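You operate a simulated robot arm through the tools that you are given. There is no shell and no other tool.

You are at the controls of a simulated robot arm. One attempt, no reset.

## Task
Set the controls near the shelf of the sample table. At the end: the start button of logger c29 is switched on; one of the press blocks from the shelf of the sample table is on the top of the sample table; the start button of logger c31 is switched off; the start button of logger c30 is switched on; whatever was shut is shut again. Leave all else as you found it, and nothing knocked over. Set down upright: press block.
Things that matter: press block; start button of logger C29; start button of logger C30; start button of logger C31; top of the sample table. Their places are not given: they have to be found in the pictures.

It is judged by the outcome, as a careful person would: the job done as asked, and still so three seconds after it is handed in. It fails if anything else is knocked over, pushed out of place, dropped, spilled or broken.

## Robot
A 7-joint arm with a two-finger parallel gripper, fixed in place. Base frame: the origin is at the foot of the arm, x ahead of it, y to its left, z up. Readings come in mm, rad, newtons and seconds.
Its first joint turns from -2.601 to 2.601 rad. Payload 3.43 kg.
Tool frame: the origin (TCP) lies between the finger pads and is the grasp point; the fingertips stand 30 mm ahead of it; z points along the fingers, y is the line along which they close. Largest opening 94 mm; finger width 28, thickness 10; the body of the gripper, 50 by 96 mm, starts 55 mm behind the TCP.
Orientation is told as [roll, pitch, yaw] about the base's x, y, z axes, in that order, counted from this pose: with the fingers straight down and closing along the base's y, the tool's x points along the base's -x, its y along +y and its z along -z.

## Interface
- The arm moves only by the tool nudge_tool. Its argument "rows" is one flat list of numbers, 7 for each row, row after row: the shift along the tool's x, y, z in units of 400 mm (1.0 is 400 mm), then the turn, a rotation vector about the tool's x, y, z in units of 60 degrees (1.0 is 60 degrees), then the gripper command, from -1 (fully open) to 1 (shut), values between in proportion. In form: [x, y, z, ax, ay, az, fingers, x, y, z, ax, ay, az, fingers, ...]. A call has 1 to 20 rows; each row is the pose to reach, as a shift and turn from the pose commanded when the call began, along the tool's axes at that moment. A call with a number of a shift or a turn outside -1 to 1 is refused whole. Rows are played at 5 a second. More than 50 mm and 0.15 rad between two rows, or a gripper value outside its range, and nothing of the call is played. Where a pose cannot be reached the arm comes as near as it can. A force on the tool above 40 N (or 10 N above the force at the start of the call, whichever is more), or a blocked arm, ends the call early, and 0.2 s more pass. Each finger travels about 45 mm/s and halts on what it meets, pressing with about 32 N; the grip force reading is that of the motor and also rises with nothing between the fingers. The clock runs only during rows and for 0.2 s after the last one: add rows that repeat a pose to give the fingers time. It gives the time, the measured TCP pose, the force on the tool (base axes), the opening and the grip force at its end, in the units of the frame above (readings bear some noise), with the torque about the TCP (base axes, N m) and any sound that the robot's microphone picked up.
- Cameras (640 x 400 px; columns grow to the right, rows downward): "scene" is fixed at [402.2, 498.8, 1426.1]; the picture's right is [-0.99, 0.13, 0.00], its down [0.06, 0.44, -0.89] and it looks along [-0.12, -0.89, -0.45] (base axes); focal length 372 px, centre (320, 200). "wrist" rides on the gripper at [76, 14, -102] in the tool frame; the picture's right is [-0.18, 0.98, 0.00], its down [-0.75, -0.14, -0.64] and it looks along [-0.63, -0.12, 0.77] (tool axes); focal length 243 px, centre (320, 200).
- get_image(camera): a new picture of that camera. No time passes.
- measure_at(camera, pixels): for up to 12 pixels [column, row] of the newest picture of that camera ("zoom" is the newest enlarged one), the place [x, y, z] in the base frame of the surface seen there, good to about 2 mm. No time passes.
- inspect(camera, box): a new picture of the part [left, top, right, bottom] of that camera's present view, enlarged. No time passes.
- finish_job(): hands the job in; it is judged then, once.

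Leave the gripper open and the arm clear of the work at the hand-in unless told otherwise.

The tools are called after "Request:" as name(argument=value, ...) on one line, values as JSON. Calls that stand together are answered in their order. nudge_tool: Moves the arm, as the interface text tells. Its arguments: {"type":"object","properties":{"rows":{"type":"array"}},"required":["rows"]} The other tools are called the same way: get_image (camera) takes a picture; measure_at (camera, pixels) gives the place of the surface under pixels of a picture; inspect (camera, box) takes an enlarged picture of a part of a camera's view; finish_job () hands the job in.

At the start:

```text
clock: 0.0
position: [365.1, -612.0, 1104.5]
tool_rot: [-0.002, -0.001, 0.001]
contact_force: [-0.2, 0.1, 0.2]
ft_torque: [0.01, -0.02, 0.03]
finger_gap: 93.9
grasp_force: 0.1
```

scene: 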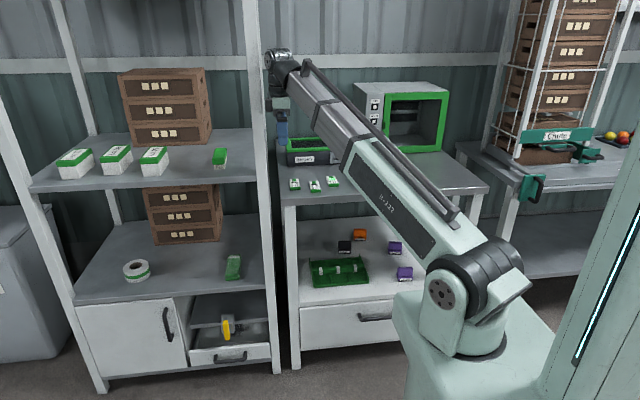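
wrist: 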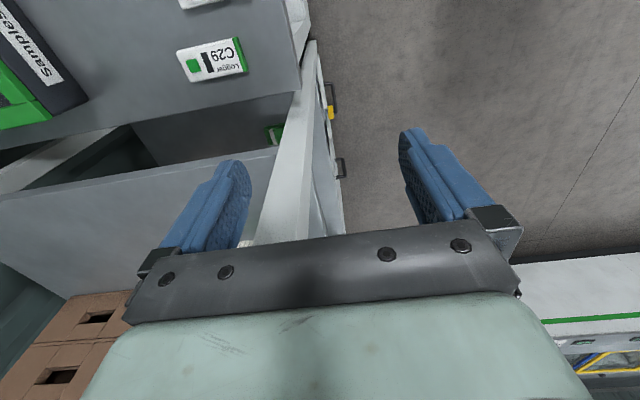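

I start by looking closer at the sample table with the loggers (around pixels 290-340, 180) and the shelf under it (around 310-410, 230-280).

Request:
inspect(camera="scene", box=[270, 130, 370, 200])

Request:
inspect(camera="scene", box=[280, 200, 440, 300])

Request:
inspect(camera="scene", box=[260, 60, 500, 210])

Request:
get_image(camera="scene")

```text
5.71 times, centred on (320, 165) of scene
```

zoom: 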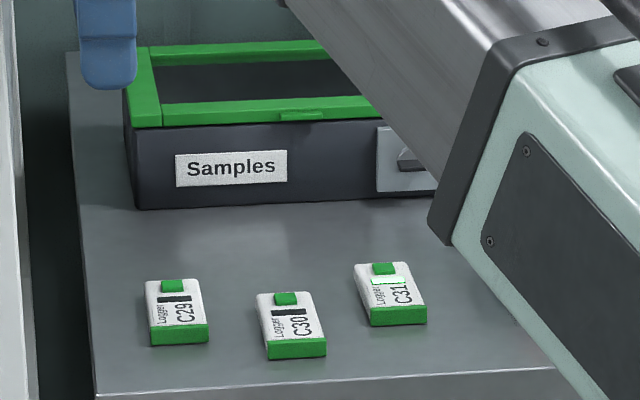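

```text
4.00 times, centred on (360, 250) of scene
```

zoom: 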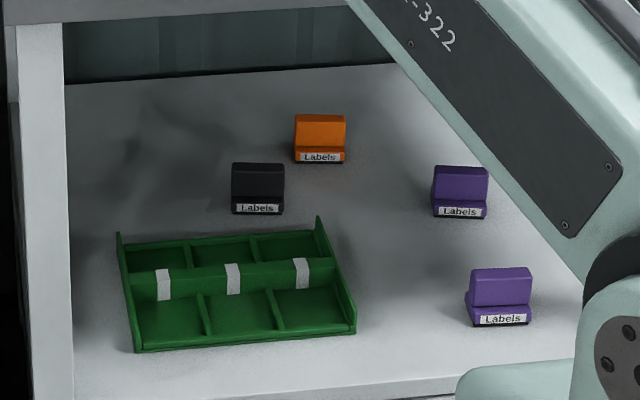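

```text
2.67 times, centred on (380, 135) of scene
```

zoom: 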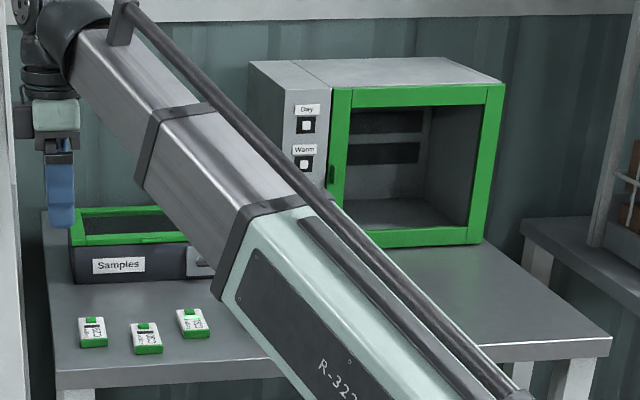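

```text
taken
```

scene: 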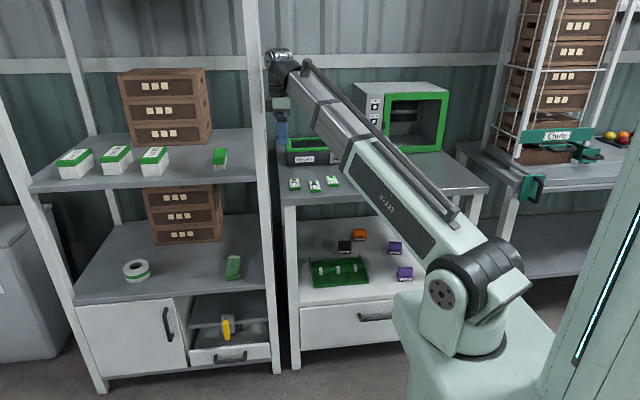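

I see three loggers C29, C30, C31 on the table top (zoomed earlier); C31's little window looks lit green, the others dark. I measure the loggers, table edges, and shelf objects in the scene picture.

Request:
measure_at(camera="scene", pixels=[[295, 184], [315, 185], [333, 181], [285, 192], [480, 185], [300, 192], [345, 244], [360, 233], [395, 247], [405, 272], [338, 270], [340, 290]])

Request:
inspect(camera="scene", box=[285, 170, 349, 200])

Request:
inspect(camera="wrist", box=[0, 0, 340, 160])

```text
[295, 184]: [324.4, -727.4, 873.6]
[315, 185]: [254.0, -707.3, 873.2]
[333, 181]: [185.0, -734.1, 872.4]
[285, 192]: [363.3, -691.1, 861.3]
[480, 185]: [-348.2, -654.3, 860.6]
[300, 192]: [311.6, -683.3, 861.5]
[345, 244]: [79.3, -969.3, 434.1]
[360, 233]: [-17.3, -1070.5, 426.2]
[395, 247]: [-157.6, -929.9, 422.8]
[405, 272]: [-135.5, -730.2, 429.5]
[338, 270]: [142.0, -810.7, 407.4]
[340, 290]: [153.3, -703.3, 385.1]
```

```text
10.00 times, centred on (317, 185) of scene
```

zoom: 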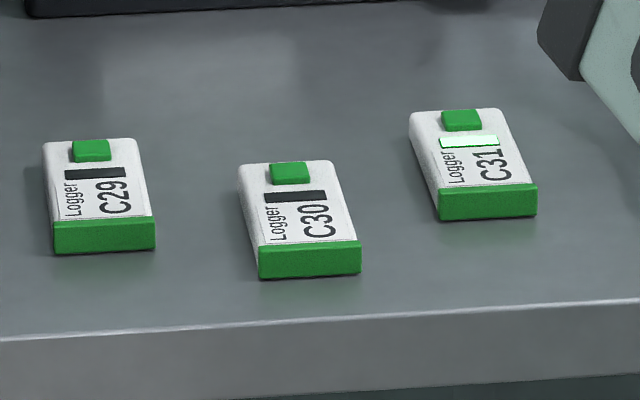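

```text
1.88 times, centred on (170, 80) of wrist
```

zoom: 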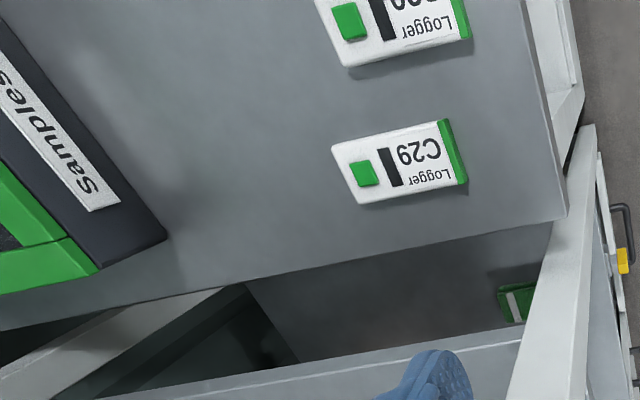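

All three loggers: C29 and C30 have dark windows (off), C31 a bright window (on). Next I look closely at each shelf object.

Request:
inspect(camera="scene", box=[330, 222, 374, 258])

Request:
inspect(camera="scene", box=[380, 235, 424, 290])

Request:
inspect(camera="scene", box=[290, 280, 440, 360])

Request:
inspect(camera="scene", box=[40, 130, 280, 290])

```text
11.11 times, centred on (352, 240) of scene
```

zoom: 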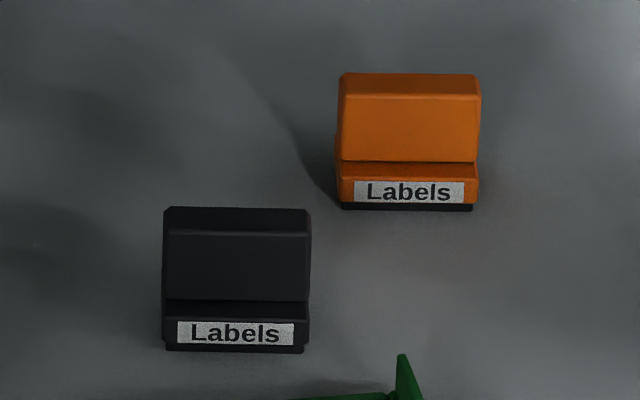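

```text
7.27 times, centred on (402, 262) of scene
```

zoom: 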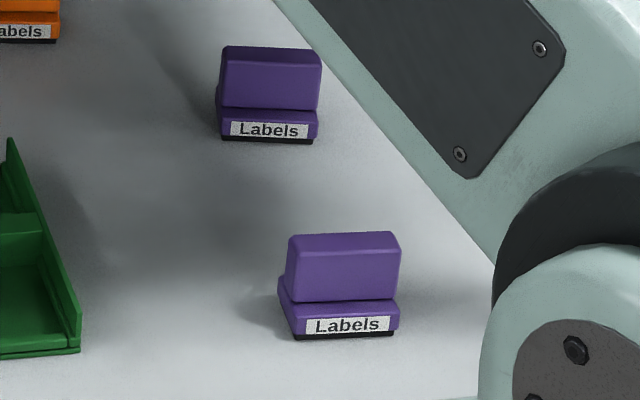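

```text
4.27 times, centred on (365, 320) of scene
```

zoom: 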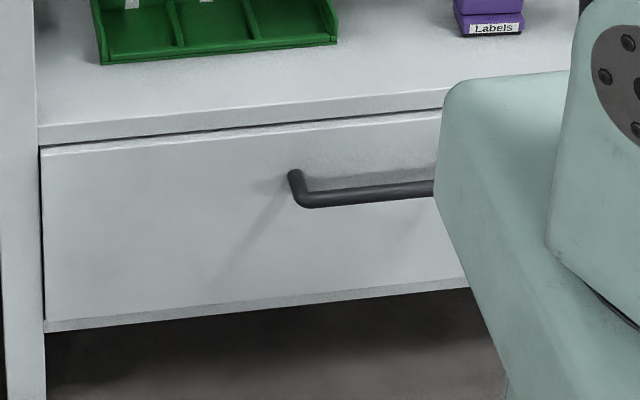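

```text
2.50 times, centred on (160, 210) of scene
```

zoom: 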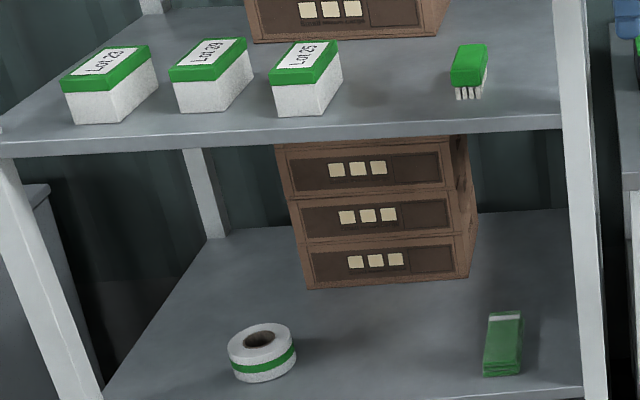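

The four "Labels" blocks (black, orange, two purple) are hand presses with a stamp foot; nothing else on that shelf is a block. I measure the arm itself, the shelf's front edge, the table underside and the near purple block to understand the clearances.

Request:
measure_at(camera="scene", pixels=[[480, 340], [445, 292], [490, 265], [430, 210], [320, 100], [275, 60], [360, 345], [480, 192], [290, 203], [380, 298], [470, 195], [415, 350]])

Request:
inspect(camera="scene", box=[390, 255, 422, 285])

```text
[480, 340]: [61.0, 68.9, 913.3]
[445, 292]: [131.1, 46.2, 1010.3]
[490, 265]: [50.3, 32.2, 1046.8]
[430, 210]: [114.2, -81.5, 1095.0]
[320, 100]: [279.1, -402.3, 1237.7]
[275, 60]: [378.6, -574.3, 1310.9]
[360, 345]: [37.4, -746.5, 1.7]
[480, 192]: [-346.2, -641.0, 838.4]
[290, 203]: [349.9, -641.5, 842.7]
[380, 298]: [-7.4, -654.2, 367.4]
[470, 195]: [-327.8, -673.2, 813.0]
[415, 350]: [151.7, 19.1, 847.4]
```

```text
13.33 times, centred on (406, 270) of scene
```

zoom: 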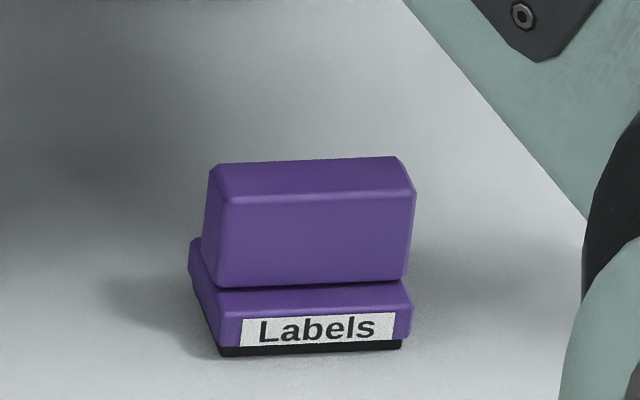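

The pedestal top is at about z 850, the table top at z 861 with its front lip at y ≈ -650, the shelf at z ≈ 385. I now zoom on the loggers again and measure the buttons, logger corners and the table.

Request:
inspect(camera="scene", box=[285, 170, 349, 200])

```text
10.00 times, centred on (317, 185) of scene
```

zoom: 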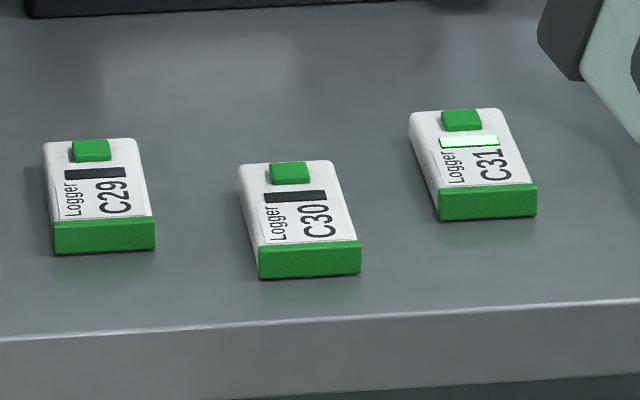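

I measure button tops, logger tops beside them, and logger corners in this zoom.

Request:
measure_at(camera="zoom", pixels=[[91, 147], [74, 145], [108, 145], [91, 158], [289, 169], [461, 116], [125, 150], [55, 150], [50, 222], [152, 222], [250, 167], [430, 120]])

Request:
measure_at(camera="zoom", pixels=[[91, 141], [91, 153], [289, 163], [289, 176], [274, 168], [305, 168], [461, 110], [461, 123], [446, 116], [478, 116], [310, 220], [490, 165]])

Request:
measure_at(camera="wrist", pixels=[[194, 64], [189, 66], [212, 62], [228, 53], [180, 60], [245, 60], [190, 80], [235, 40], [280, 100], [100, 110], [300, 20], [40, 40]])

```text
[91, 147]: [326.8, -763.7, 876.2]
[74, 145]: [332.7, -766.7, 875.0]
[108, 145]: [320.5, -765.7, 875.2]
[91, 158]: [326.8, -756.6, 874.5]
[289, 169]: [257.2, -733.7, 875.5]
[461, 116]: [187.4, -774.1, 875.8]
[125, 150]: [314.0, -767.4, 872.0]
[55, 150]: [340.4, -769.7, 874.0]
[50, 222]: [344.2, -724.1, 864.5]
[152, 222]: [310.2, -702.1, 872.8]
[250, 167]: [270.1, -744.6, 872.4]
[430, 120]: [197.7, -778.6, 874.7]
```

```text
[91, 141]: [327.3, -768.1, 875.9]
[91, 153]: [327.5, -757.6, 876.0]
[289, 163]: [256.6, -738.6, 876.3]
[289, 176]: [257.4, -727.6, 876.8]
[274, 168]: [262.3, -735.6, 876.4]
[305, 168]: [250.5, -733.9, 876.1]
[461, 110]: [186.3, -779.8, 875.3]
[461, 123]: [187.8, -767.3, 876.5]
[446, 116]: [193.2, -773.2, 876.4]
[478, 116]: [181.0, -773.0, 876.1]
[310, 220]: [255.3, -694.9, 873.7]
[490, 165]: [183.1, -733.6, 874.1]
```

```text
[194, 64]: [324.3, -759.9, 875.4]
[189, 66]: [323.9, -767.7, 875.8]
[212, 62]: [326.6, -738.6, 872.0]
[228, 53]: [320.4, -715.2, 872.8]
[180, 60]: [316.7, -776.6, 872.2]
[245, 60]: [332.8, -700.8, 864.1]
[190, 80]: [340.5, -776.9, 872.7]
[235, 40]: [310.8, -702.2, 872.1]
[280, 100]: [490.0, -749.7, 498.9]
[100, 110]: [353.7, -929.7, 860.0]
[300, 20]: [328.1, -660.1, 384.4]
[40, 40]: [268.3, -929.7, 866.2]
```

Buttons: C29 at about (326.5, -762.5, 876), C30 (257, -733, 876), C31 (187, -773, 876), each about 13 mm square and 3 mm proud. Before going down I measure the Samples box behind them and the pedestal.

Request:
measure_at(camera="scene", pixels=[[290, 165], [290, 156], [300, 151], [292, 140], [300, 139], [335, 162], [278, 150], [328, 150], [405, 310], [410, 390], [470, 390], [540, 330]])

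Request:
measure_at(camera="scene", pixels=[[380, 290], [360, 300], [320, 304], [360, 318], [385, 318], [290, 220], [478, 210], [430, 290], [397, 280], [412, 270], [399, 268], [404, 279]])

```text
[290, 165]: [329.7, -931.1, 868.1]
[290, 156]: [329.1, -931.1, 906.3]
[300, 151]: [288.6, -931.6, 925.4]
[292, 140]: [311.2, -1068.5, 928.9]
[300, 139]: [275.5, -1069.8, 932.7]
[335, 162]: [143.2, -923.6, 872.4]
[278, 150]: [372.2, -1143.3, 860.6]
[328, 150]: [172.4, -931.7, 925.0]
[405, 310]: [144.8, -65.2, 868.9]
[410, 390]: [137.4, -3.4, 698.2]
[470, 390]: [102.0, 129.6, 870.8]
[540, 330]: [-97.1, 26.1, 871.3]
```

```text
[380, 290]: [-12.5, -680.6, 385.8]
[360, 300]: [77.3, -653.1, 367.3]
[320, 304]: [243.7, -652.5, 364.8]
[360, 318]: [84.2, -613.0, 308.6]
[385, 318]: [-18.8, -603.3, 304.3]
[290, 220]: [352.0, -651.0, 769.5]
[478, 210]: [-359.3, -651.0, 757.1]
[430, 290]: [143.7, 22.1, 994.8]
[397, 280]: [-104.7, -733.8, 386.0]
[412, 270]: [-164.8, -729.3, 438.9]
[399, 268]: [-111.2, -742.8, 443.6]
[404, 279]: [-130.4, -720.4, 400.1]
```

The Samples box front is at y ≈ -931, well clear. I close the gripper and move to about 60 mm above C29's button at (326.5, -762.5), TCP z ≈ 966.

Request:
nudge_tool(rows=[0.0193, -0.0753, 0.0693, 0, 0, 0, 1, 0.0386, -0.1505, 0.1385, 0, 0, 0, 1, 0.0579, -0.2258, 0.2078, 0, 0, 0, 1, 0.0772, -0.301, 0.277, 0, 0, 0, 1, 0.0965, -0.3763, 0.3463, 0, 0, 0, 1, 0.0965, -0.3763, 0.3463, 0, 0, 0, 1, 0.0965, -0.3763, 0.3463, 0, 0, 0, 1])

Request:
get_image(camera="wrist")

Request:
get_image(camera="scene")

```text
clock: 1.6
position: [328.1, -764.3, 966.1]
tool_rot: [0.0, 0.001, 0.0]
contact_force: [0.1, 0.0, 0.5]
ft_torque: [-0.04, 0.0, -0.03]
finger_gap: 0.0
grasp_force: 32.4
```

```text
taken
```

wrist: 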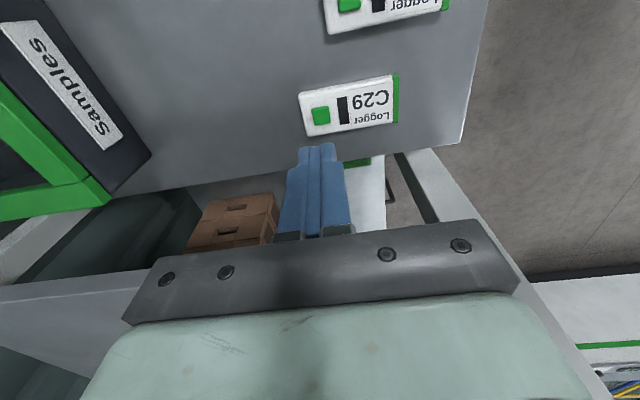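

```text
taken
```

scene: 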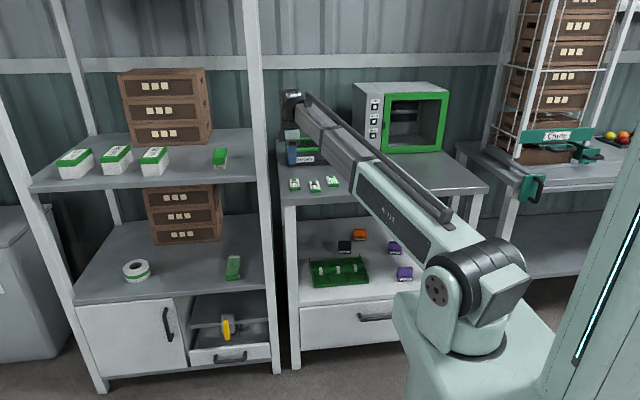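

The closed blue fingertips are at about (316,147) in the wrist view, the C29 button at (320,115). I measure both to check alignment.

Request:
measure_at(camera="wrist", pixels=[[320, 115], [313, 115], [328, 115], [320, 108], [320, 122], [316, 147], [302, 150], [331, 147], [325, 146], [308, 147]])

Request:
inspect(camera="wrist", box=[250, 70, 410, 170])

Request:
inspect(camera="scene", box=[270, 130, 350, 200])

```text
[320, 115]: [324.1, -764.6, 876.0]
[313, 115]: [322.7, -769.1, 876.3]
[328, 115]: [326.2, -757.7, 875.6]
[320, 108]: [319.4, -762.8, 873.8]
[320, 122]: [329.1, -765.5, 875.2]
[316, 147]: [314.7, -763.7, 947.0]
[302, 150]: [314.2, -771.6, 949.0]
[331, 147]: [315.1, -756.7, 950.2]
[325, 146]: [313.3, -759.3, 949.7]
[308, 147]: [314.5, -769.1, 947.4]
```

```text
4.00 times, centred on (330, 120) of wrist
```

zoom: 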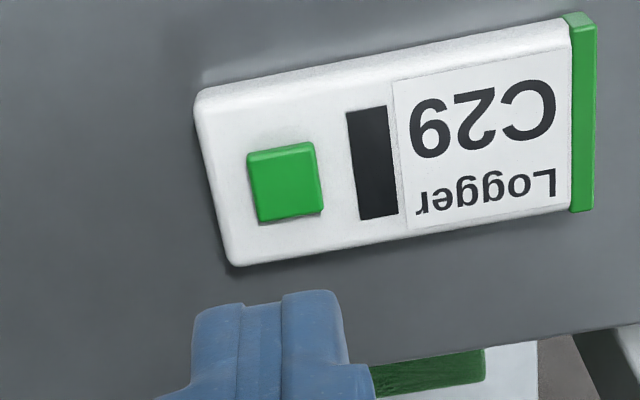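

```text
5.71 times, centred on (310, 165) of scene
```

zoom: 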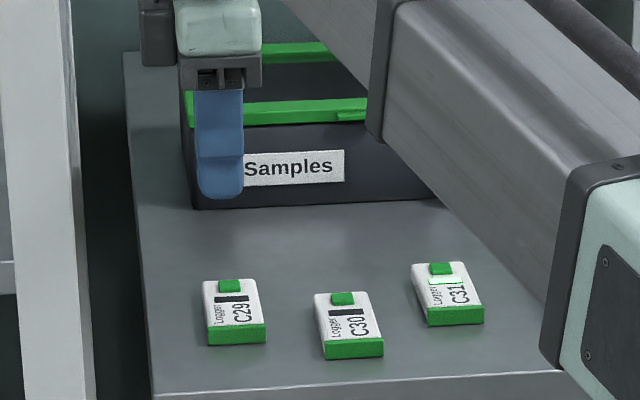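

Alignment is within about 2 mm. I shift 2 mm and descend to tip height ≈ 880, then in 1 mm steps down to tip ≈ 875 and read force and sound.

Request:
nudge_tool(rows=[0.005, 0.0025, 0.07, 0, 0, 0, 1, 0.005, 0.0025, 0.135, 0, 0, 0, 1, 0.005, 0.0025, 0.14, 0, 0, 0, 1, 0.005, 0.0025, 0.1425, 0, 0, 0, 1, 0.005, 0.0025, 0.145, 0, 0, 0, 1, 0.005, 0.0025, 0.1475, 0, 0, 0, 1, 0.005, 0.0025, 0.15, 0, 0, 0, 1])

Request:
inspect(camera="wrist", box=[250, 70, 410, 170])

Request:
inspect(camera="scene", box=[270, 150, 350, 200])

```text
clock: 3.2
position: [326.0, -762.3, 906.4]
tool_rot: [0.001, 0.002, 0.0]
contact_force: [-1.2, -0.2, 0.3]
ft_torque: [-0.02, 0.0, 0.03]
finger_gap: 0.0
grasp_force: 32.2
```

```text
4.00 times, centred on (330, 120) of wrist
```

zoom: 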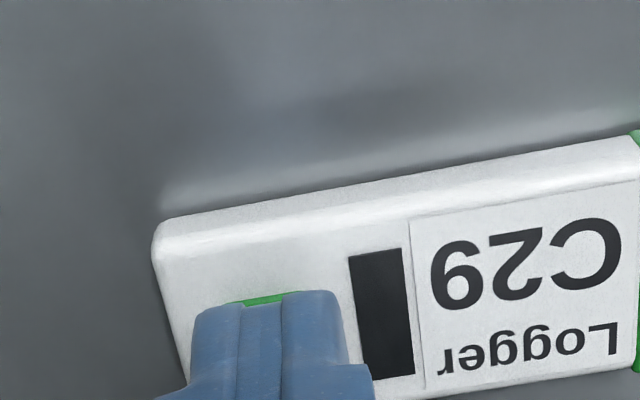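

```text
8.00 times, centred on (310, 175) of scene
```

zoom: 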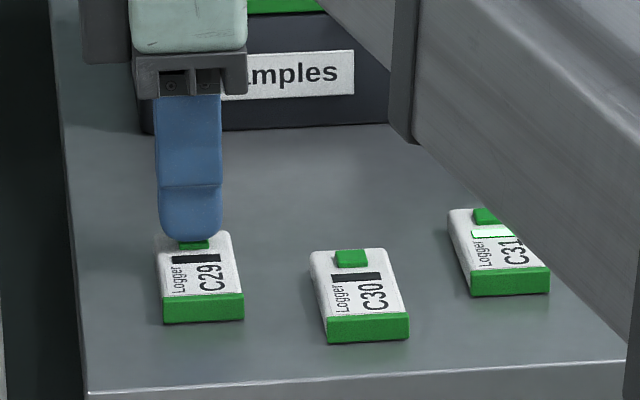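

No contact yet (tip reads ≈ 876.4), the C29 window is still dark. I go on down in 1 mm steps, up to 4 mm.

Request:
nudge_tool(rows=[0, 0, 0.0025, 0, 0, 0, 1, 0, 0, 0.005, 0, 0, 0, 1, 0, 0, 0.0075, 0, 0, 0, 1])

Request:
inspect(camera="wrist", box=[250, 70, 410, 170])

```text
clock: 4.0
position: [326.2, -761.8, 904.2]
tool_rot: [-0.001, 0.001, 0.0]
contact_force: [0.4, -0.7, 2.3]
ft_torque: [-0.01, -0.06, 0.01]
finger_gap: 0.0
grasp_force: 32.6
```

```text
4.00 times, centred on (330, 120) of wrist
```

zoom: 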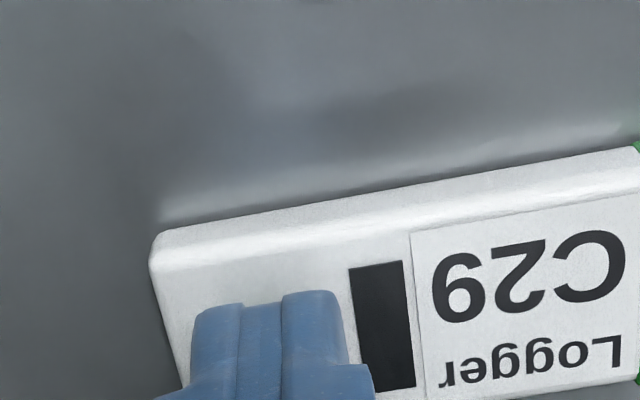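

Contact force is about 2.3 N, window still dark. I press on in 0.5 mm steps.

Request:
nudge_tool(rows=[0, 0, 0.00125, 0, 0, 0, 1, 0, 0, 0.0025, 0, 0, 0, 1, 0, 0, 0.00375, 0, 0, 0, 1])

Request:
inspect(camera="wrist", box=[250, 70, 410, 170])

```text
clock: 4.8
position: [324.8, -761.8, 902.0]
tool_rot: [0.001, -0.001, 0.0]
contact_force: [-0.4, 2.3, 4.0]
ft_torque: [0.06, 0.01, 0.01]
finger_gap: 0.2
grasp_force: 32.0
heard: click
```

```text
4.00 times, centred on (330, 120) of wrist
```

zoom: 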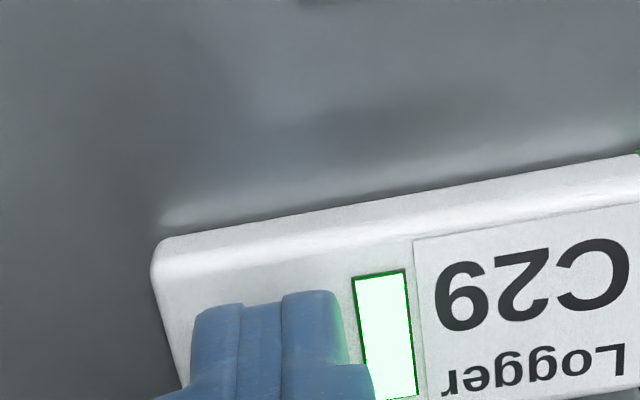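

C29 clicked and its window is now lit. I lift 50 mm and move over C30's button at (257, -733).

Request:
nudge_tool(rows=[0, 0, -0.05, 0, 0, 0, 1, 0, 0, -0.125, 0, 0, 0, 1, 0.085, 0.036, -0.125, 0, 0, 0, 1, 0.171, 0.0725, -0.125, 0, 0, 0, 1, 0.171, 0.0725, -0.125, 0, 0, 0, 1])

Request:
get_image(camera="wrist")

Request:
inspect(camera="wrist", box=[250, 70, 410, 170])

Request:
inspect(camera="scene", box=[270, 150, 350, 200])

```text
clock: 6.0
position: [257.6, -733.1, 952.6]
tool_rot: [0.001, 0.0, 0.0]
contact_force: [0.0, 0.2, 0.3]
ft_torque: [0.0, -0.04, -0.02]
finger_gap: 0.0
grasp_force: 31.8
```

```text
taken
```

wrist: 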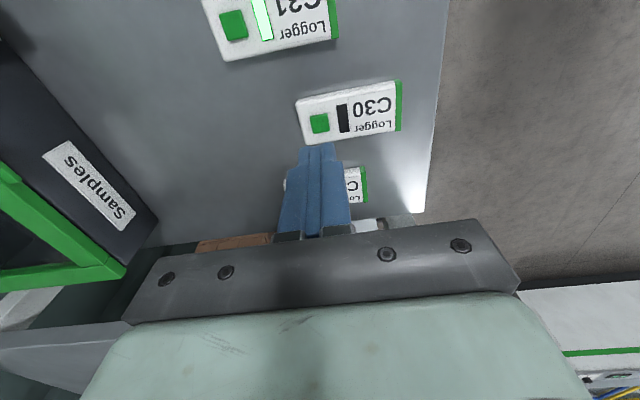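

```text
4.00 times, centred on (330, 120) of wrist
```

zoom: 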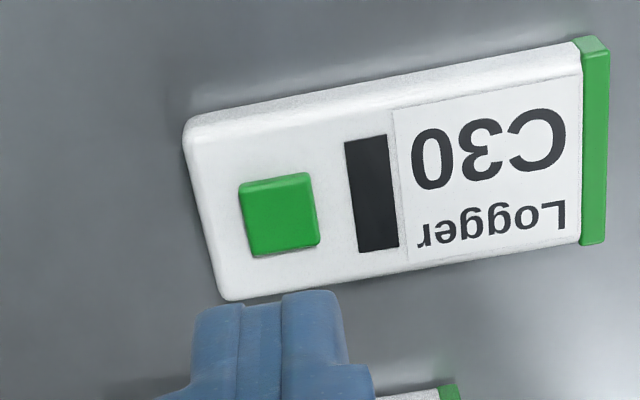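

```text
8.00 times, centred on (310, 175) of scene
```

zoom: 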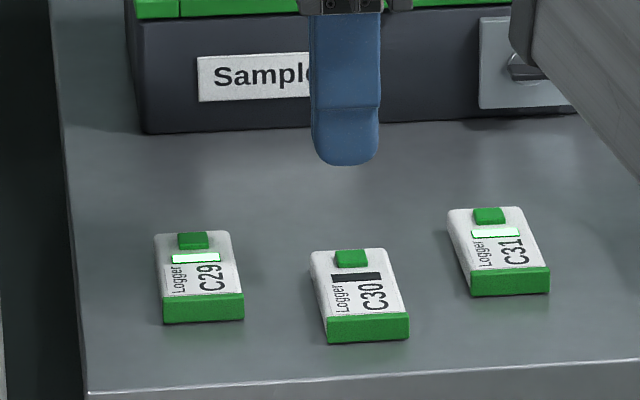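

C29 stays lit after release. I check C30's and C31's button centres from the wrist view ((319,123) and (234,25)).

Request:
measure_at(camera="wrist", pixels=[[320, 123], [312, 124], [328, 123], [319, 116], [321, 130], [234, 25], [224, 25], [244, 24], [234, 13], [236, 36]])

```text
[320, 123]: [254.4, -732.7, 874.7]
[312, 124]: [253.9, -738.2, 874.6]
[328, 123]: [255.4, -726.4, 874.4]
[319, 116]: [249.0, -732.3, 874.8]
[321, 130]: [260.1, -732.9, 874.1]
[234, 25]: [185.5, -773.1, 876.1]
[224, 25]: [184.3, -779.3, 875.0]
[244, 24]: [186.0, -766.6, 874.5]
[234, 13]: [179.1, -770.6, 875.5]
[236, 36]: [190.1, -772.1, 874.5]
```

C30's centre is (255, -732.7); I shift 2 mm and descend the same depth that made C29 click (TCP ≈ 901.5), slowly at the end.

Request:
nudge_tool(rows=[0.004, 0, 0.055, 0, 0, 0, 1, 0.004, 0, 0.11, 0, 0, 0, 1, 0.004, 0, 0.115, 0, 0, 0, 1, 0.004, 0, 0.1175, 0, 0, 0, 1, 0.004, 0, 0.12, 0, 0, 0, 1, 0.004, 0, 0.12125, 0, 0, 0, 1, 0.004, 0, 0.1225, 0, 0, 0, 1, 0.004, 0, 0.12375, 0, 0, 0, 1, 0.004, 0, 0.125, 0, 0, 0, 1])

Request:
inspect(camera="wrist", box=[250, 70, 410, 170])

```text
clock: 8.0
position: [254.6, -733.5, 901.9]
tool_rot: [0.0, 0.002, 0.0]
contact_force: [2.0, -0.3, 3.4]
ft_torque: [0.04, -0.04, 0.0]
finger_gap: 0.1
grasp_force: 32.0
heard: click
```

```text
4.00 times, centred on (330, 120) of wrist
```

zoom: 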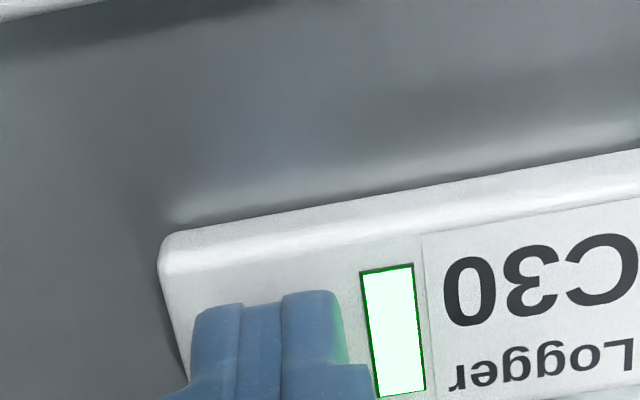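

C30 clicked and is lit. I lift 50 mm and move over C31's button at (186, -773).

Request:
nudge_tool(rows=[0, 0, -0.05, 0, 0, 0, 1, 0, 0, -0.125, 0, 0, 0, 1, 0.085, -0.05, -0.125, 0, 0, 0, 1, 0.17, -0.1, -0.125, 0, 0, 0, 1, 0.17, -0.1, -0.125, 0, 0, 0, 1])

Request:
get_image(camera="wrist")

Request:
inspect(camera="wrist", box=[250, 70, 410, 170])

```text
clock: 9.2
position: [186.4, -772.4, 950.4]
tool_rot: [0.0, -0.002, 0.001]
contact_force: [0.9, 0.3, -0.1]
ft_torque: [0.01, 0.0, 0.01]
finger_gap: 0.0
grasp_force: 32.1
```

```text
taken
```

wrist: 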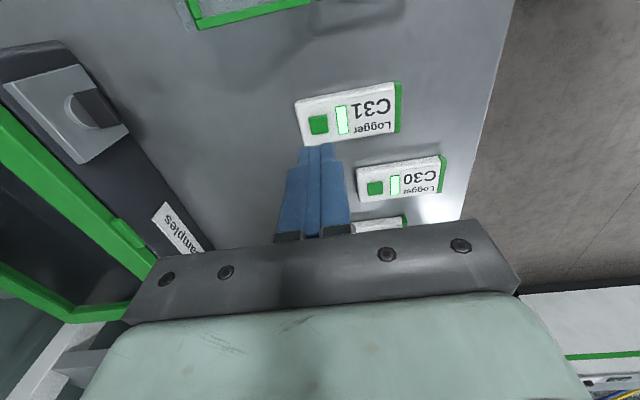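

```text
4.00 times, centred on (330, 120) of wrist
```

zoom: 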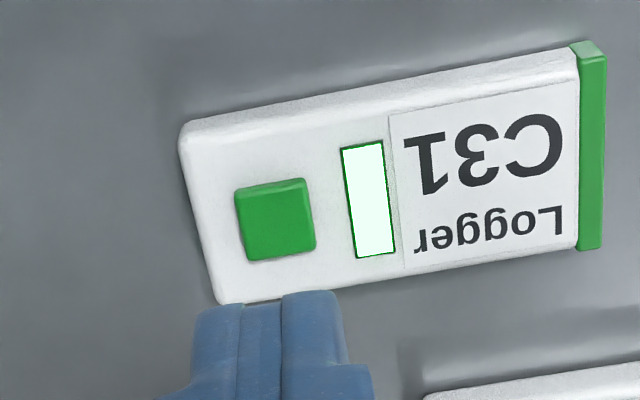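

C30 is lit, C31 is lit (to be turned off). I check C31's button centre at (319,124).

Request:
measure_at(camera="wrist", pixels=[[319, 124], [311, 125], [327, 124], [318, 117], [320, 131]])

```text
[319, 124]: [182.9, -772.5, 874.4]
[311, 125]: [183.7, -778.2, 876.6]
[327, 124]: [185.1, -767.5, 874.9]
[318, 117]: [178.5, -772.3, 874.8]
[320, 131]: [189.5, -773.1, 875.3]
```

The centre is about (185, -772.7); I shift 1 mm and descend the same way.

Request:
nudge_tool(rows=[0.003, 0, 0.055, 0, 0, 0, 1, 0.003, 0, 0.11, 0, 0, 0, 1, 0.003, 0, 0.115, 0, 0, 0, 1, 0.003, 0, 0.1175, 0, 0, 0, 1, 0.003, 0, 0.12, 0, 0, 0, 1, 0.003, 0, 0.12125, 0, 0, 0, 1, 0.003, 0, 0.1225, 0, 0, 0, 1, 0.003, 0, 0.12375, 0, 0, 0, 1, 0.003, 0, 0.125, 0, 0, 0, 1])

Request:
inspect(camera="wrist", box=[250, 70, 410, 170])

```text
clock: 11.2
position: [186.5, -773.9, 903.2]
tool_rot: [0.0, -0.001, 0.002]
contact_force: [-2.8, 0.6, 3.3]
ft_torque: [0.05, 0.09, 0.0]
finger_gap: 0.2
grasp_force: 31.8
heard: click
```

```text
4.00 times, centred on (330, 120) of wrist
```

zoom: 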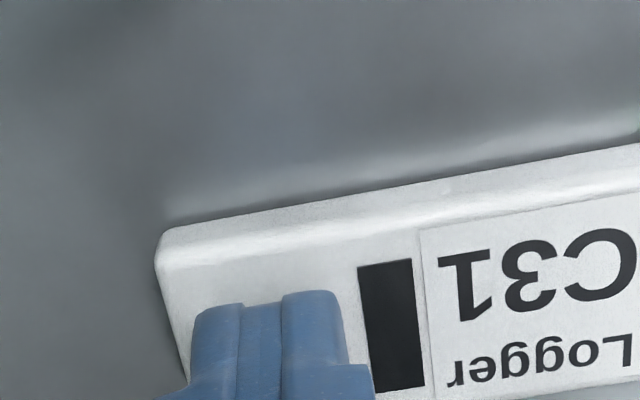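

C31 clicked and its window is now dark. I lift straight up 160 mm, then look at the whole scene and check all three loggers.

Request:
nudge_tool(rows=[0, 0, -0.05, 0, 0, 0, 1, 0, 0, -0.15, 0, 0, 0, 1, 0, 0, -0.25, 0, 0, 0, 1, 0, 0, -0.35, 0, 0, 0, 1, 0, 0, -0.4, 0, 0, 0, 0])

Request:
get_image(camera="scene")

Request:
inspect(camera="scene", box=[285, 170, 349, 200])

Request:
inspect(camera="scene", box=[320, 60, 560, 400])

```text
clock: 12.4
position: [186.2, -772.5, 1061.4]
tool_rot: [-0.001, 0.0, 0.001]
contact_force: [0.3, -0.3, -0.7]
ft_torque: [-0.02, -0.01, 0.01]
finger_gap: 32.5
grasp_force: 0.1
```

```text
taken
```

scene: 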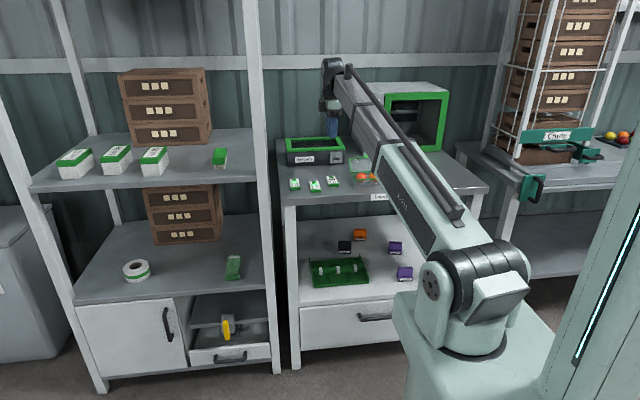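

```text
10.00 times, centred on (317, 185) of scene
```

zoom: 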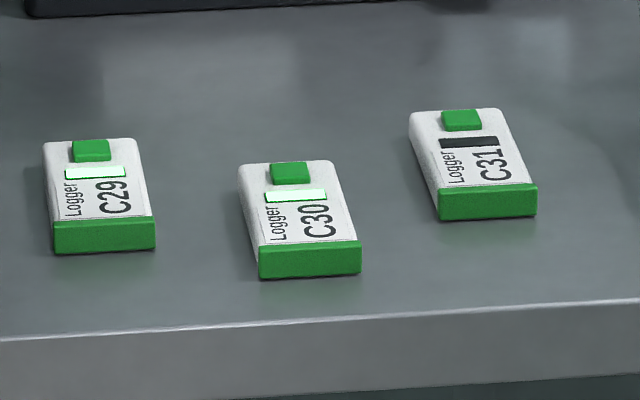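

```text
1.18 times, centred on (440, 230) of scene
```

zoom: 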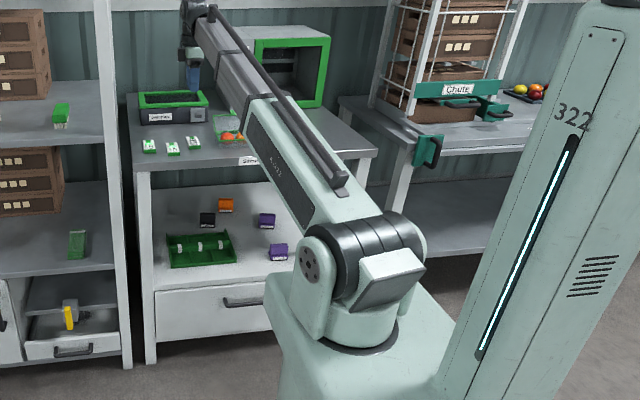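

All three loggers are as asked: C29 on, C30 on, C31 off. I also notice a tray with orange pieces on the table at (362,178). The arm is a straight boom from shoulder to wrist, so I measure the pedestal, boom, oven and that tray before planning the way to the shelf.

Request:
measure_at(camera="scene", pixels=[[400, 297], [397, 294], [545, 320], [530, 305], [432, 285], [500, 290], [420, 235], [440, 180], [360, 178], [375, 180], [352, 182], [380, 197]])

Request:
measure_at(camera="scene", pixels=[[445, 150], [390, 152], [355, 90], [410, 188], [440, 188], [465, 185], [450, 175], [430, 180], [410, 180], [420, 165], [465, 170], [335, 70]])

Request:
inspect(camera="scene", box=[340, 150, 490, 215])

Request:
get_image(camera="wrist")

```text
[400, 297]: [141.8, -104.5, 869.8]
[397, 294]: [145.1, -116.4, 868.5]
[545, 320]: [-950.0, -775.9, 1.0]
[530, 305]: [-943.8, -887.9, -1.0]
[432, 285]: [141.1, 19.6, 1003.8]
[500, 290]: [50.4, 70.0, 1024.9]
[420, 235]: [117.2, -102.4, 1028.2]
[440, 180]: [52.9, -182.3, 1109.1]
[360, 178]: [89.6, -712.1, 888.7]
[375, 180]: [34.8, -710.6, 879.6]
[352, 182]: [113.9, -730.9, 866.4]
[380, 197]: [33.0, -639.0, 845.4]
```

```text
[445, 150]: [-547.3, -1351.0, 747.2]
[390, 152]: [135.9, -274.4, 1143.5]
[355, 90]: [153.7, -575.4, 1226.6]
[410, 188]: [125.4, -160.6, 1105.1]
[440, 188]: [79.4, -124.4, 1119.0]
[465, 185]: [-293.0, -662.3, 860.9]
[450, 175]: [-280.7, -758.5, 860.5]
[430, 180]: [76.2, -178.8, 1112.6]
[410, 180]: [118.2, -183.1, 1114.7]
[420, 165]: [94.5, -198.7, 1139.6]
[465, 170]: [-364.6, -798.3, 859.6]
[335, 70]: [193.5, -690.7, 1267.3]
```

```text
4.27 times, centred on (415, 182) of scene
```

zoom: 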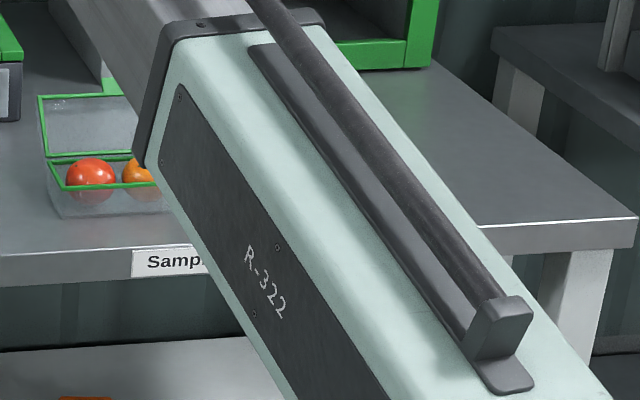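

```text
taken
```

wrist: 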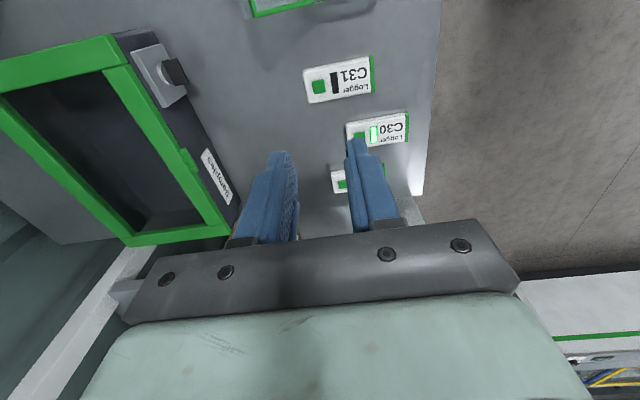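

The pedestal corner is at about (145, -116, 870), so there is room in front of the table. I zoom in on the near purple block and on the space below the table slab for exact sizes.

Request:
inspect(camera="scene", box=[386, 258, 426, 283])

```text
16.00 times, centred on (406, 270) of scene
```

zoom: 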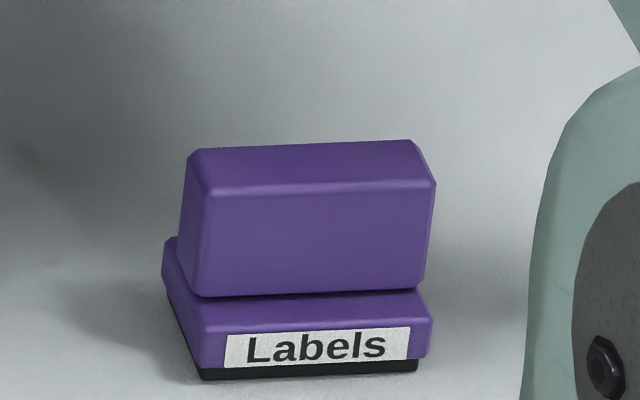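

I measure corners of the handle and base in this zoom.

Request:
measure_at(camera="zoom", pixels=[[205, 160], [400, 150], [215, 180], [425, 175], [310, 165], [225, 285], [405, 278], [315, 240], [220, 315], [415, 308], [310, 312], [175, 250]])

Request:
measure_at(camera="zoom", pixels=[[195, 200], [190, 240], [190, 275], [215, 370], [410, 362], [210, 340], [425, 330], [310, 150], [310, 180], [310, 296], [100, 300], [310, 390]])

Request:
measure_at(camera="scene", pixels=[[332, 60], [342, 66], [327, 80], [333, 100], [350, 200], [370, 205], [300, 205], [384, 150], [440, 152], [365, 140], [450, 90], [360, 152]])

```text
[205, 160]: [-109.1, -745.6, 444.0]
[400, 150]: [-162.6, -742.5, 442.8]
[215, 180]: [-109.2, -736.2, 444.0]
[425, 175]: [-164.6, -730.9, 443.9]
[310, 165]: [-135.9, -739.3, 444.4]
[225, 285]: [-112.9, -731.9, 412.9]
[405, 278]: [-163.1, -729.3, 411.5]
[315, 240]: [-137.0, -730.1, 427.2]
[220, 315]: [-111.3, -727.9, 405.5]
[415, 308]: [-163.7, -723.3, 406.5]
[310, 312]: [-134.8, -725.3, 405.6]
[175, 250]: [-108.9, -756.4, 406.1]
```

```text
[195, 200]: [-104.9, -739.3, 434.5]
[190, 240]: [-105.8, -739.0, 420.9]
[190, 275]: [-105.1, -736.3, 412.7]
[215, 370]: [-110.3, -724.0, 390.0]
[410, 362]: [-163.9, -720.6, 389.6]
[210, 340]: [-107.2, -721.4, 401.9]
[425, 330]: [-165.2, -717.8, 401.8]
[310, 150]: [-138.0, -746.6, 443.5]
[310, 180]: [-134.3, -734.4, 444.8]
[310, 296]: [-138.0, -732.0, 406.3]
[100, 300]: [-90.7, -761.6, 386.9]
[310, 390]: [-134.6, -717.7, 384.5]
```

```text
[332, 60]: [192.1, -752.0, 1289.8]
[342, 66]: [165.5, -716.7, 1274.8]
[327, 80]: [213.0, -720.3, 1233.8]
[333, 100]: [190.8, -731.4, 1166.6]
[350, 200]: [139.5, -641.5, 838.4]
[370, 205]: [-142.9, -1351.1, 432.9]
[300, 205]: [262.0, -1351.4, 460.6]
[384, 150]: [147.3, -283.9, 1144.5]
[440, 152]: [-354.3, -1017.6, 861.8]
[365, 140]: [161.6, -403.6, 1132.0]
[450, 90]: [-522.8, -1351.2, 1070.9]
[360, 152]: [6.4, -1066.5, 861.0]
```

The near purple block: centre about (-135, -740), handle about 60 × 20 mm, z 405–444, base on the shelf at z 385, turned about -3.5°. The slab underside is at about z 830, so the tool can go in vertically. First I move at z ≈ 1061 back in front of the table, to (-135, -530), opening the fingers to about 66 mm.

Request:
nudge_tool(rows=[0.08, 0.0605, 0, 0, 0, 0, -0.4, 0.16, 0.121, 0, 0, 0, 0, -0.4, 0.24, 0.1815, 0, 0, 0, 0, -0.4, 0.32, 0.242, 0, 0, 0, 0, -0.4, 0.4, 0.3025, 0, 0, 0, 0, -0.4, 0.48, 0.363, 0, 0, 0, 0, -0.4, 0.56, 0.4235, 0, 0, 0, 0, -0.4, 0.64, 0.484, 0, 0, 0, 0, -0.4, 0.72, 0.5445, 0, 0, 0, 0, -0.4, 0.8, 0.605, 0, 0, 0, 0, -0.4, 0.8, 0.605, 0, 0, 0, 0, -0.4])

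Request:
get_image(camera="scene")

Request:
get_image(camera="wrist")

```text
clock: 14.8
position: [-132.9, -531.4, 1060.1]
tool_rot: [-0.001, 0.0, 0.0]
contact_force: [-0.4, -0.2, -0.2]
ft_torque: [0.04, 0.02, -0.02]
finger_gap: 65.7
grasp_force: 0.0
```

```text
taken
```

scene: 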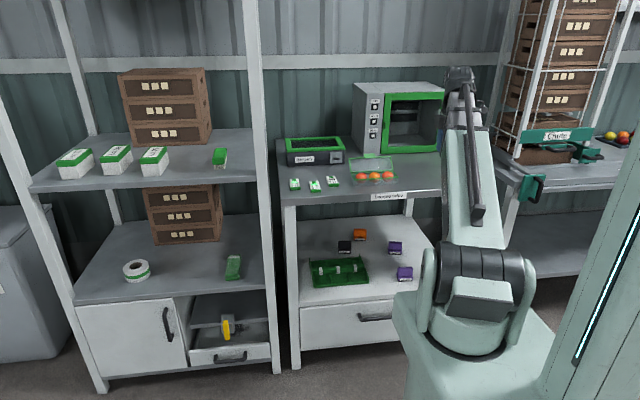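

```text
taken
```

wrist: 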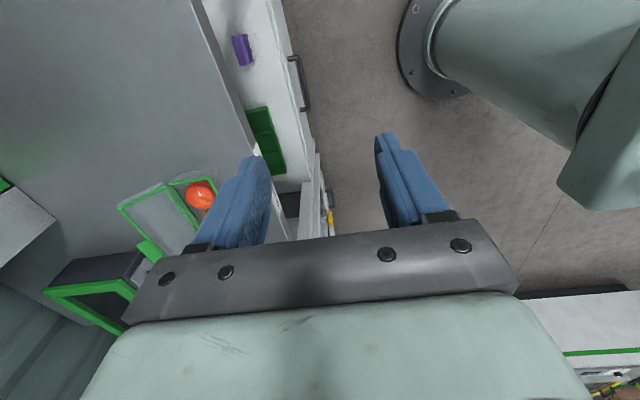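

The arm is in front of the table. I check the placard at (387,197) and the free table-top area to the right of the tray, before descending.

Request:
inspect(camera="scene", box=[340, 140, 450, 210])

Request:
measure_at(camera="scene", pixels=[[352, 183], [397, 178], [395, 183], [400, 170], [420, 170], [430, 185], [384, 150], [437, 156], [410, 152], [425, 160], [415, 190], [435, 175]])

Request:
measure_at(camera="wrist", pixels=[[242, 50], [262, 130], [295, 60], [300, 100], [250, 100], [430, 80], [500, 60], [480, 20], [590, 180], [620, 190]])

```text
5.71 times, centred on (395, 175) of scene
```

zoom: 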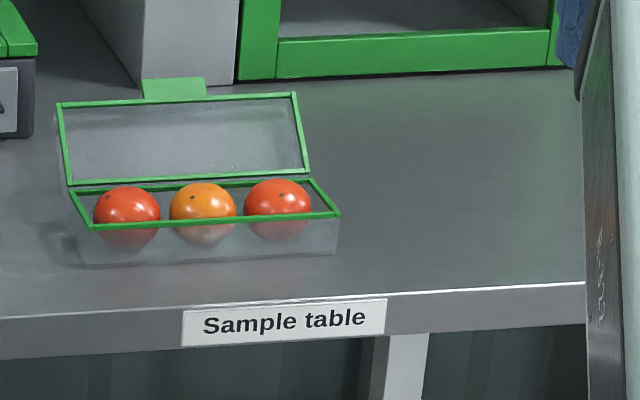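

```text
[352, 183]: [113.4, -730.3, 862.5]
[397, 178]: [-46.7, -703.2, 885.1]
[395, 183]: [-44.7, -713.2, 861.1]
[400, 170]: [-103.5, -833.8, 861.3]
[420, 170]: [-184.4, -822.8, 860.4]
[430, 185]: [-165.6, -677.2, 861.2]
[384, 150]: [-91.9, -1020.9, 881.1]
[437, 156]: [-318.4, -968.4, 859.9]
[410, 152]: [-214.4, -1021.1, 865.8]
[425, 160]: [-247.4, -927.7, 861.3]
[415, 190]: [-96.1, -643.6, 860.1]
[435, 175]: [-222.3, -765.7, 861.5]
```

```text
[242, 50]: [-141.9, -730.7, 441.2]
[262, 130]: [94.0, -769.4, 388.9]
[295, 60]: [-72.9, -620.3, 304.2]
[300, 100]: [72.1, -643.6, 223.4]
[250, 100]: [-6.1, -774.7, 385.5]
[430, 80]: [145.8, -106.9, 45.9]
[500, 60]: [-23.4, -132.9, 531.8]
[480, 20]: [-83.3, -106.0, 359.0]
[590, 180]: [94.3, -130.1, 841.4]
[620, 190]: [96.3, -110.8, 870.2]
```

The placard reads "Sample table" and the top is free for x < -60 up to the oven front at y ≈ -1021. I descend in front of the table, first 270 mm to TCP z ≈ 790.

Request:
nudge_tool(rows=[0, 0, 0.1125, 0, 0, 0, -0.4, 0, 0, 0.225, 0, 0, 0, -0.4, 0, 0, 0.3375, 0, 0, 0, -0.4, 0, 0, 0.45, 0, 0, 0, -0.4, 0, 0, 0.5625, 0, 0, 0, -0.4, 0, 0, 0.675, 0, 0, 0, -0.4, 0, 0, 0.675, 0, 0, 0, -0.4])

Request:
get_image(camera="scene")

Request:
get_image(camera="wrist")

```text
clock: 16.4
position: [-134.1, -530.8, 791.8]
tool_rot: [-0.001, 0.0, 0.0]
contact_force: [-0.7, 0.5, 0.8]
ft_torque: [0.01, 0.01, 0.01]
finger_gap: 65.8
grasp_force: 0.0
```

```text
taken
```

scene: 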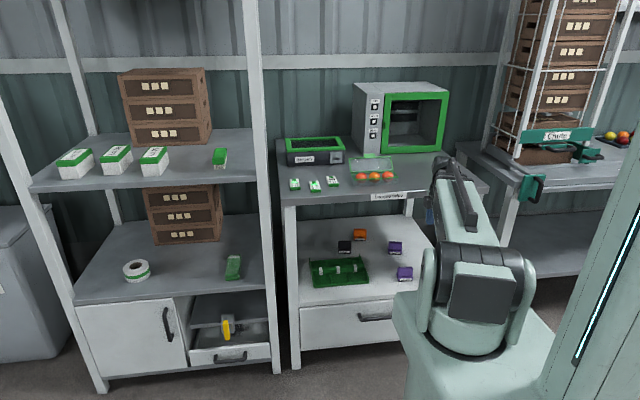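

```text
taken
```

wrist: 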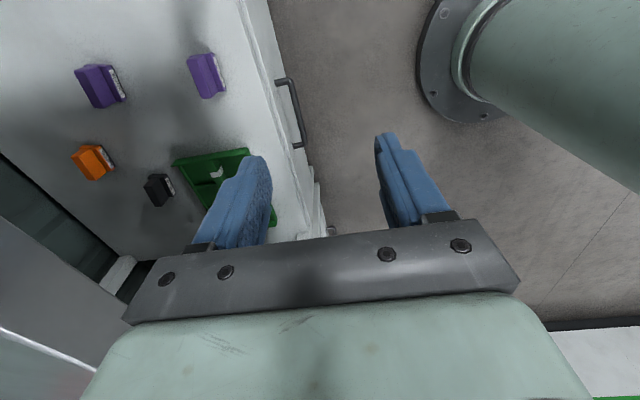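

Reached as commanded with no contact. I continue down another 180 mm to TCP z ≈ 612 and check again.

Request:
nudge_tool(rows=[0, 0, 0.1125, 0, 0, 0, -0.4, 0, 0, 0.225, 0, 0, 0, -0.4, 0, 0, 0.3375, 0, 0, 0, -0.4, 0, 0, 0.45, 0, 0, 0, -0.4, 0, 0, 0.45, 0, 0, 0, -0.4])

Request:
get_image(camera="scene")

Request:
get_image(camera="wrist")

```text
clock: 17.6
position: [-134.6, -531.7, 611.4]
tool_rot: [-0.001, -0.001, 0.001]
contact_force: [0.1, -0.2, 0.1]
ft_torque: [-0.01, 0.0, 0.0]
finger_gap: 65.9
grasp_force: 0.0
```

```text
taken
```

scene: 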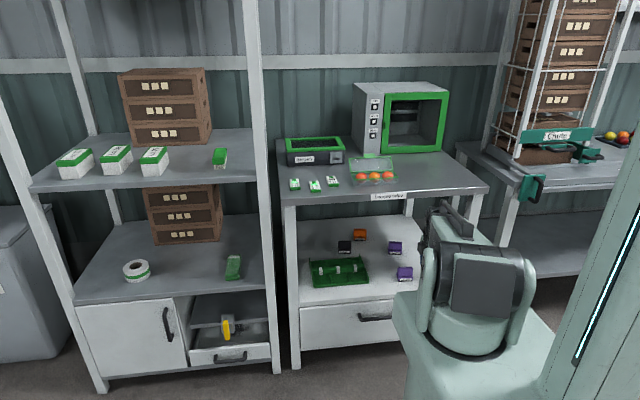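

```text
taken
```

wrist: 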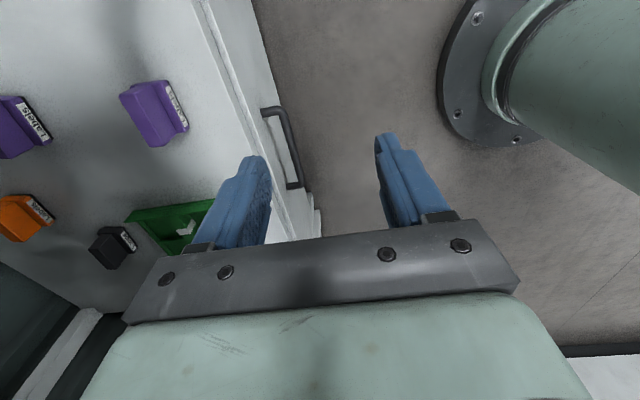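

Still exact. I measure the top of the wrist/boom near (435,215) and the block from this wrist view ((155,110)).

Request:
measure_at(camera="scene", pixels=[[432, 215], [437, 207], [445, 205], [455, 215], [425, 235], [440, 230]])

Request:
inspect(camera="wrist", box=[90, 60, 250, 160])

```text
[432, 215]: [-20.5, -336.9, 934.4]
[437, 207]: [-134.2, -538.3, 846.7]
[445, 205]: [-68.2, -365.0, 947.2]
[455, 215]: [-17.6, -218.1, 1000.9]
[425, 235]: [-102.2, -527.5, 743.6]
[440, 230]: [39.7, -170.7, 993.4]
```

```text
4.00 times, centred on (170, 110) of wrist
```

zoom: 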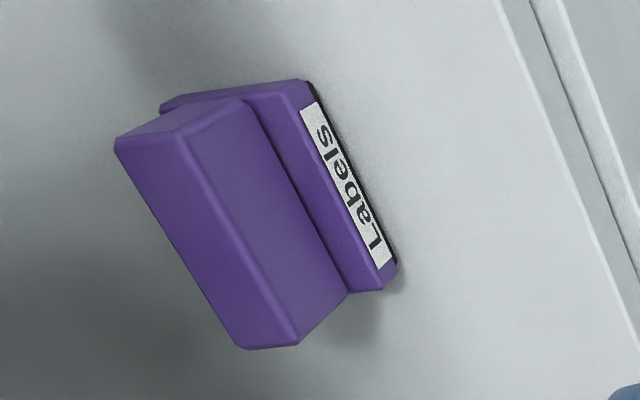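

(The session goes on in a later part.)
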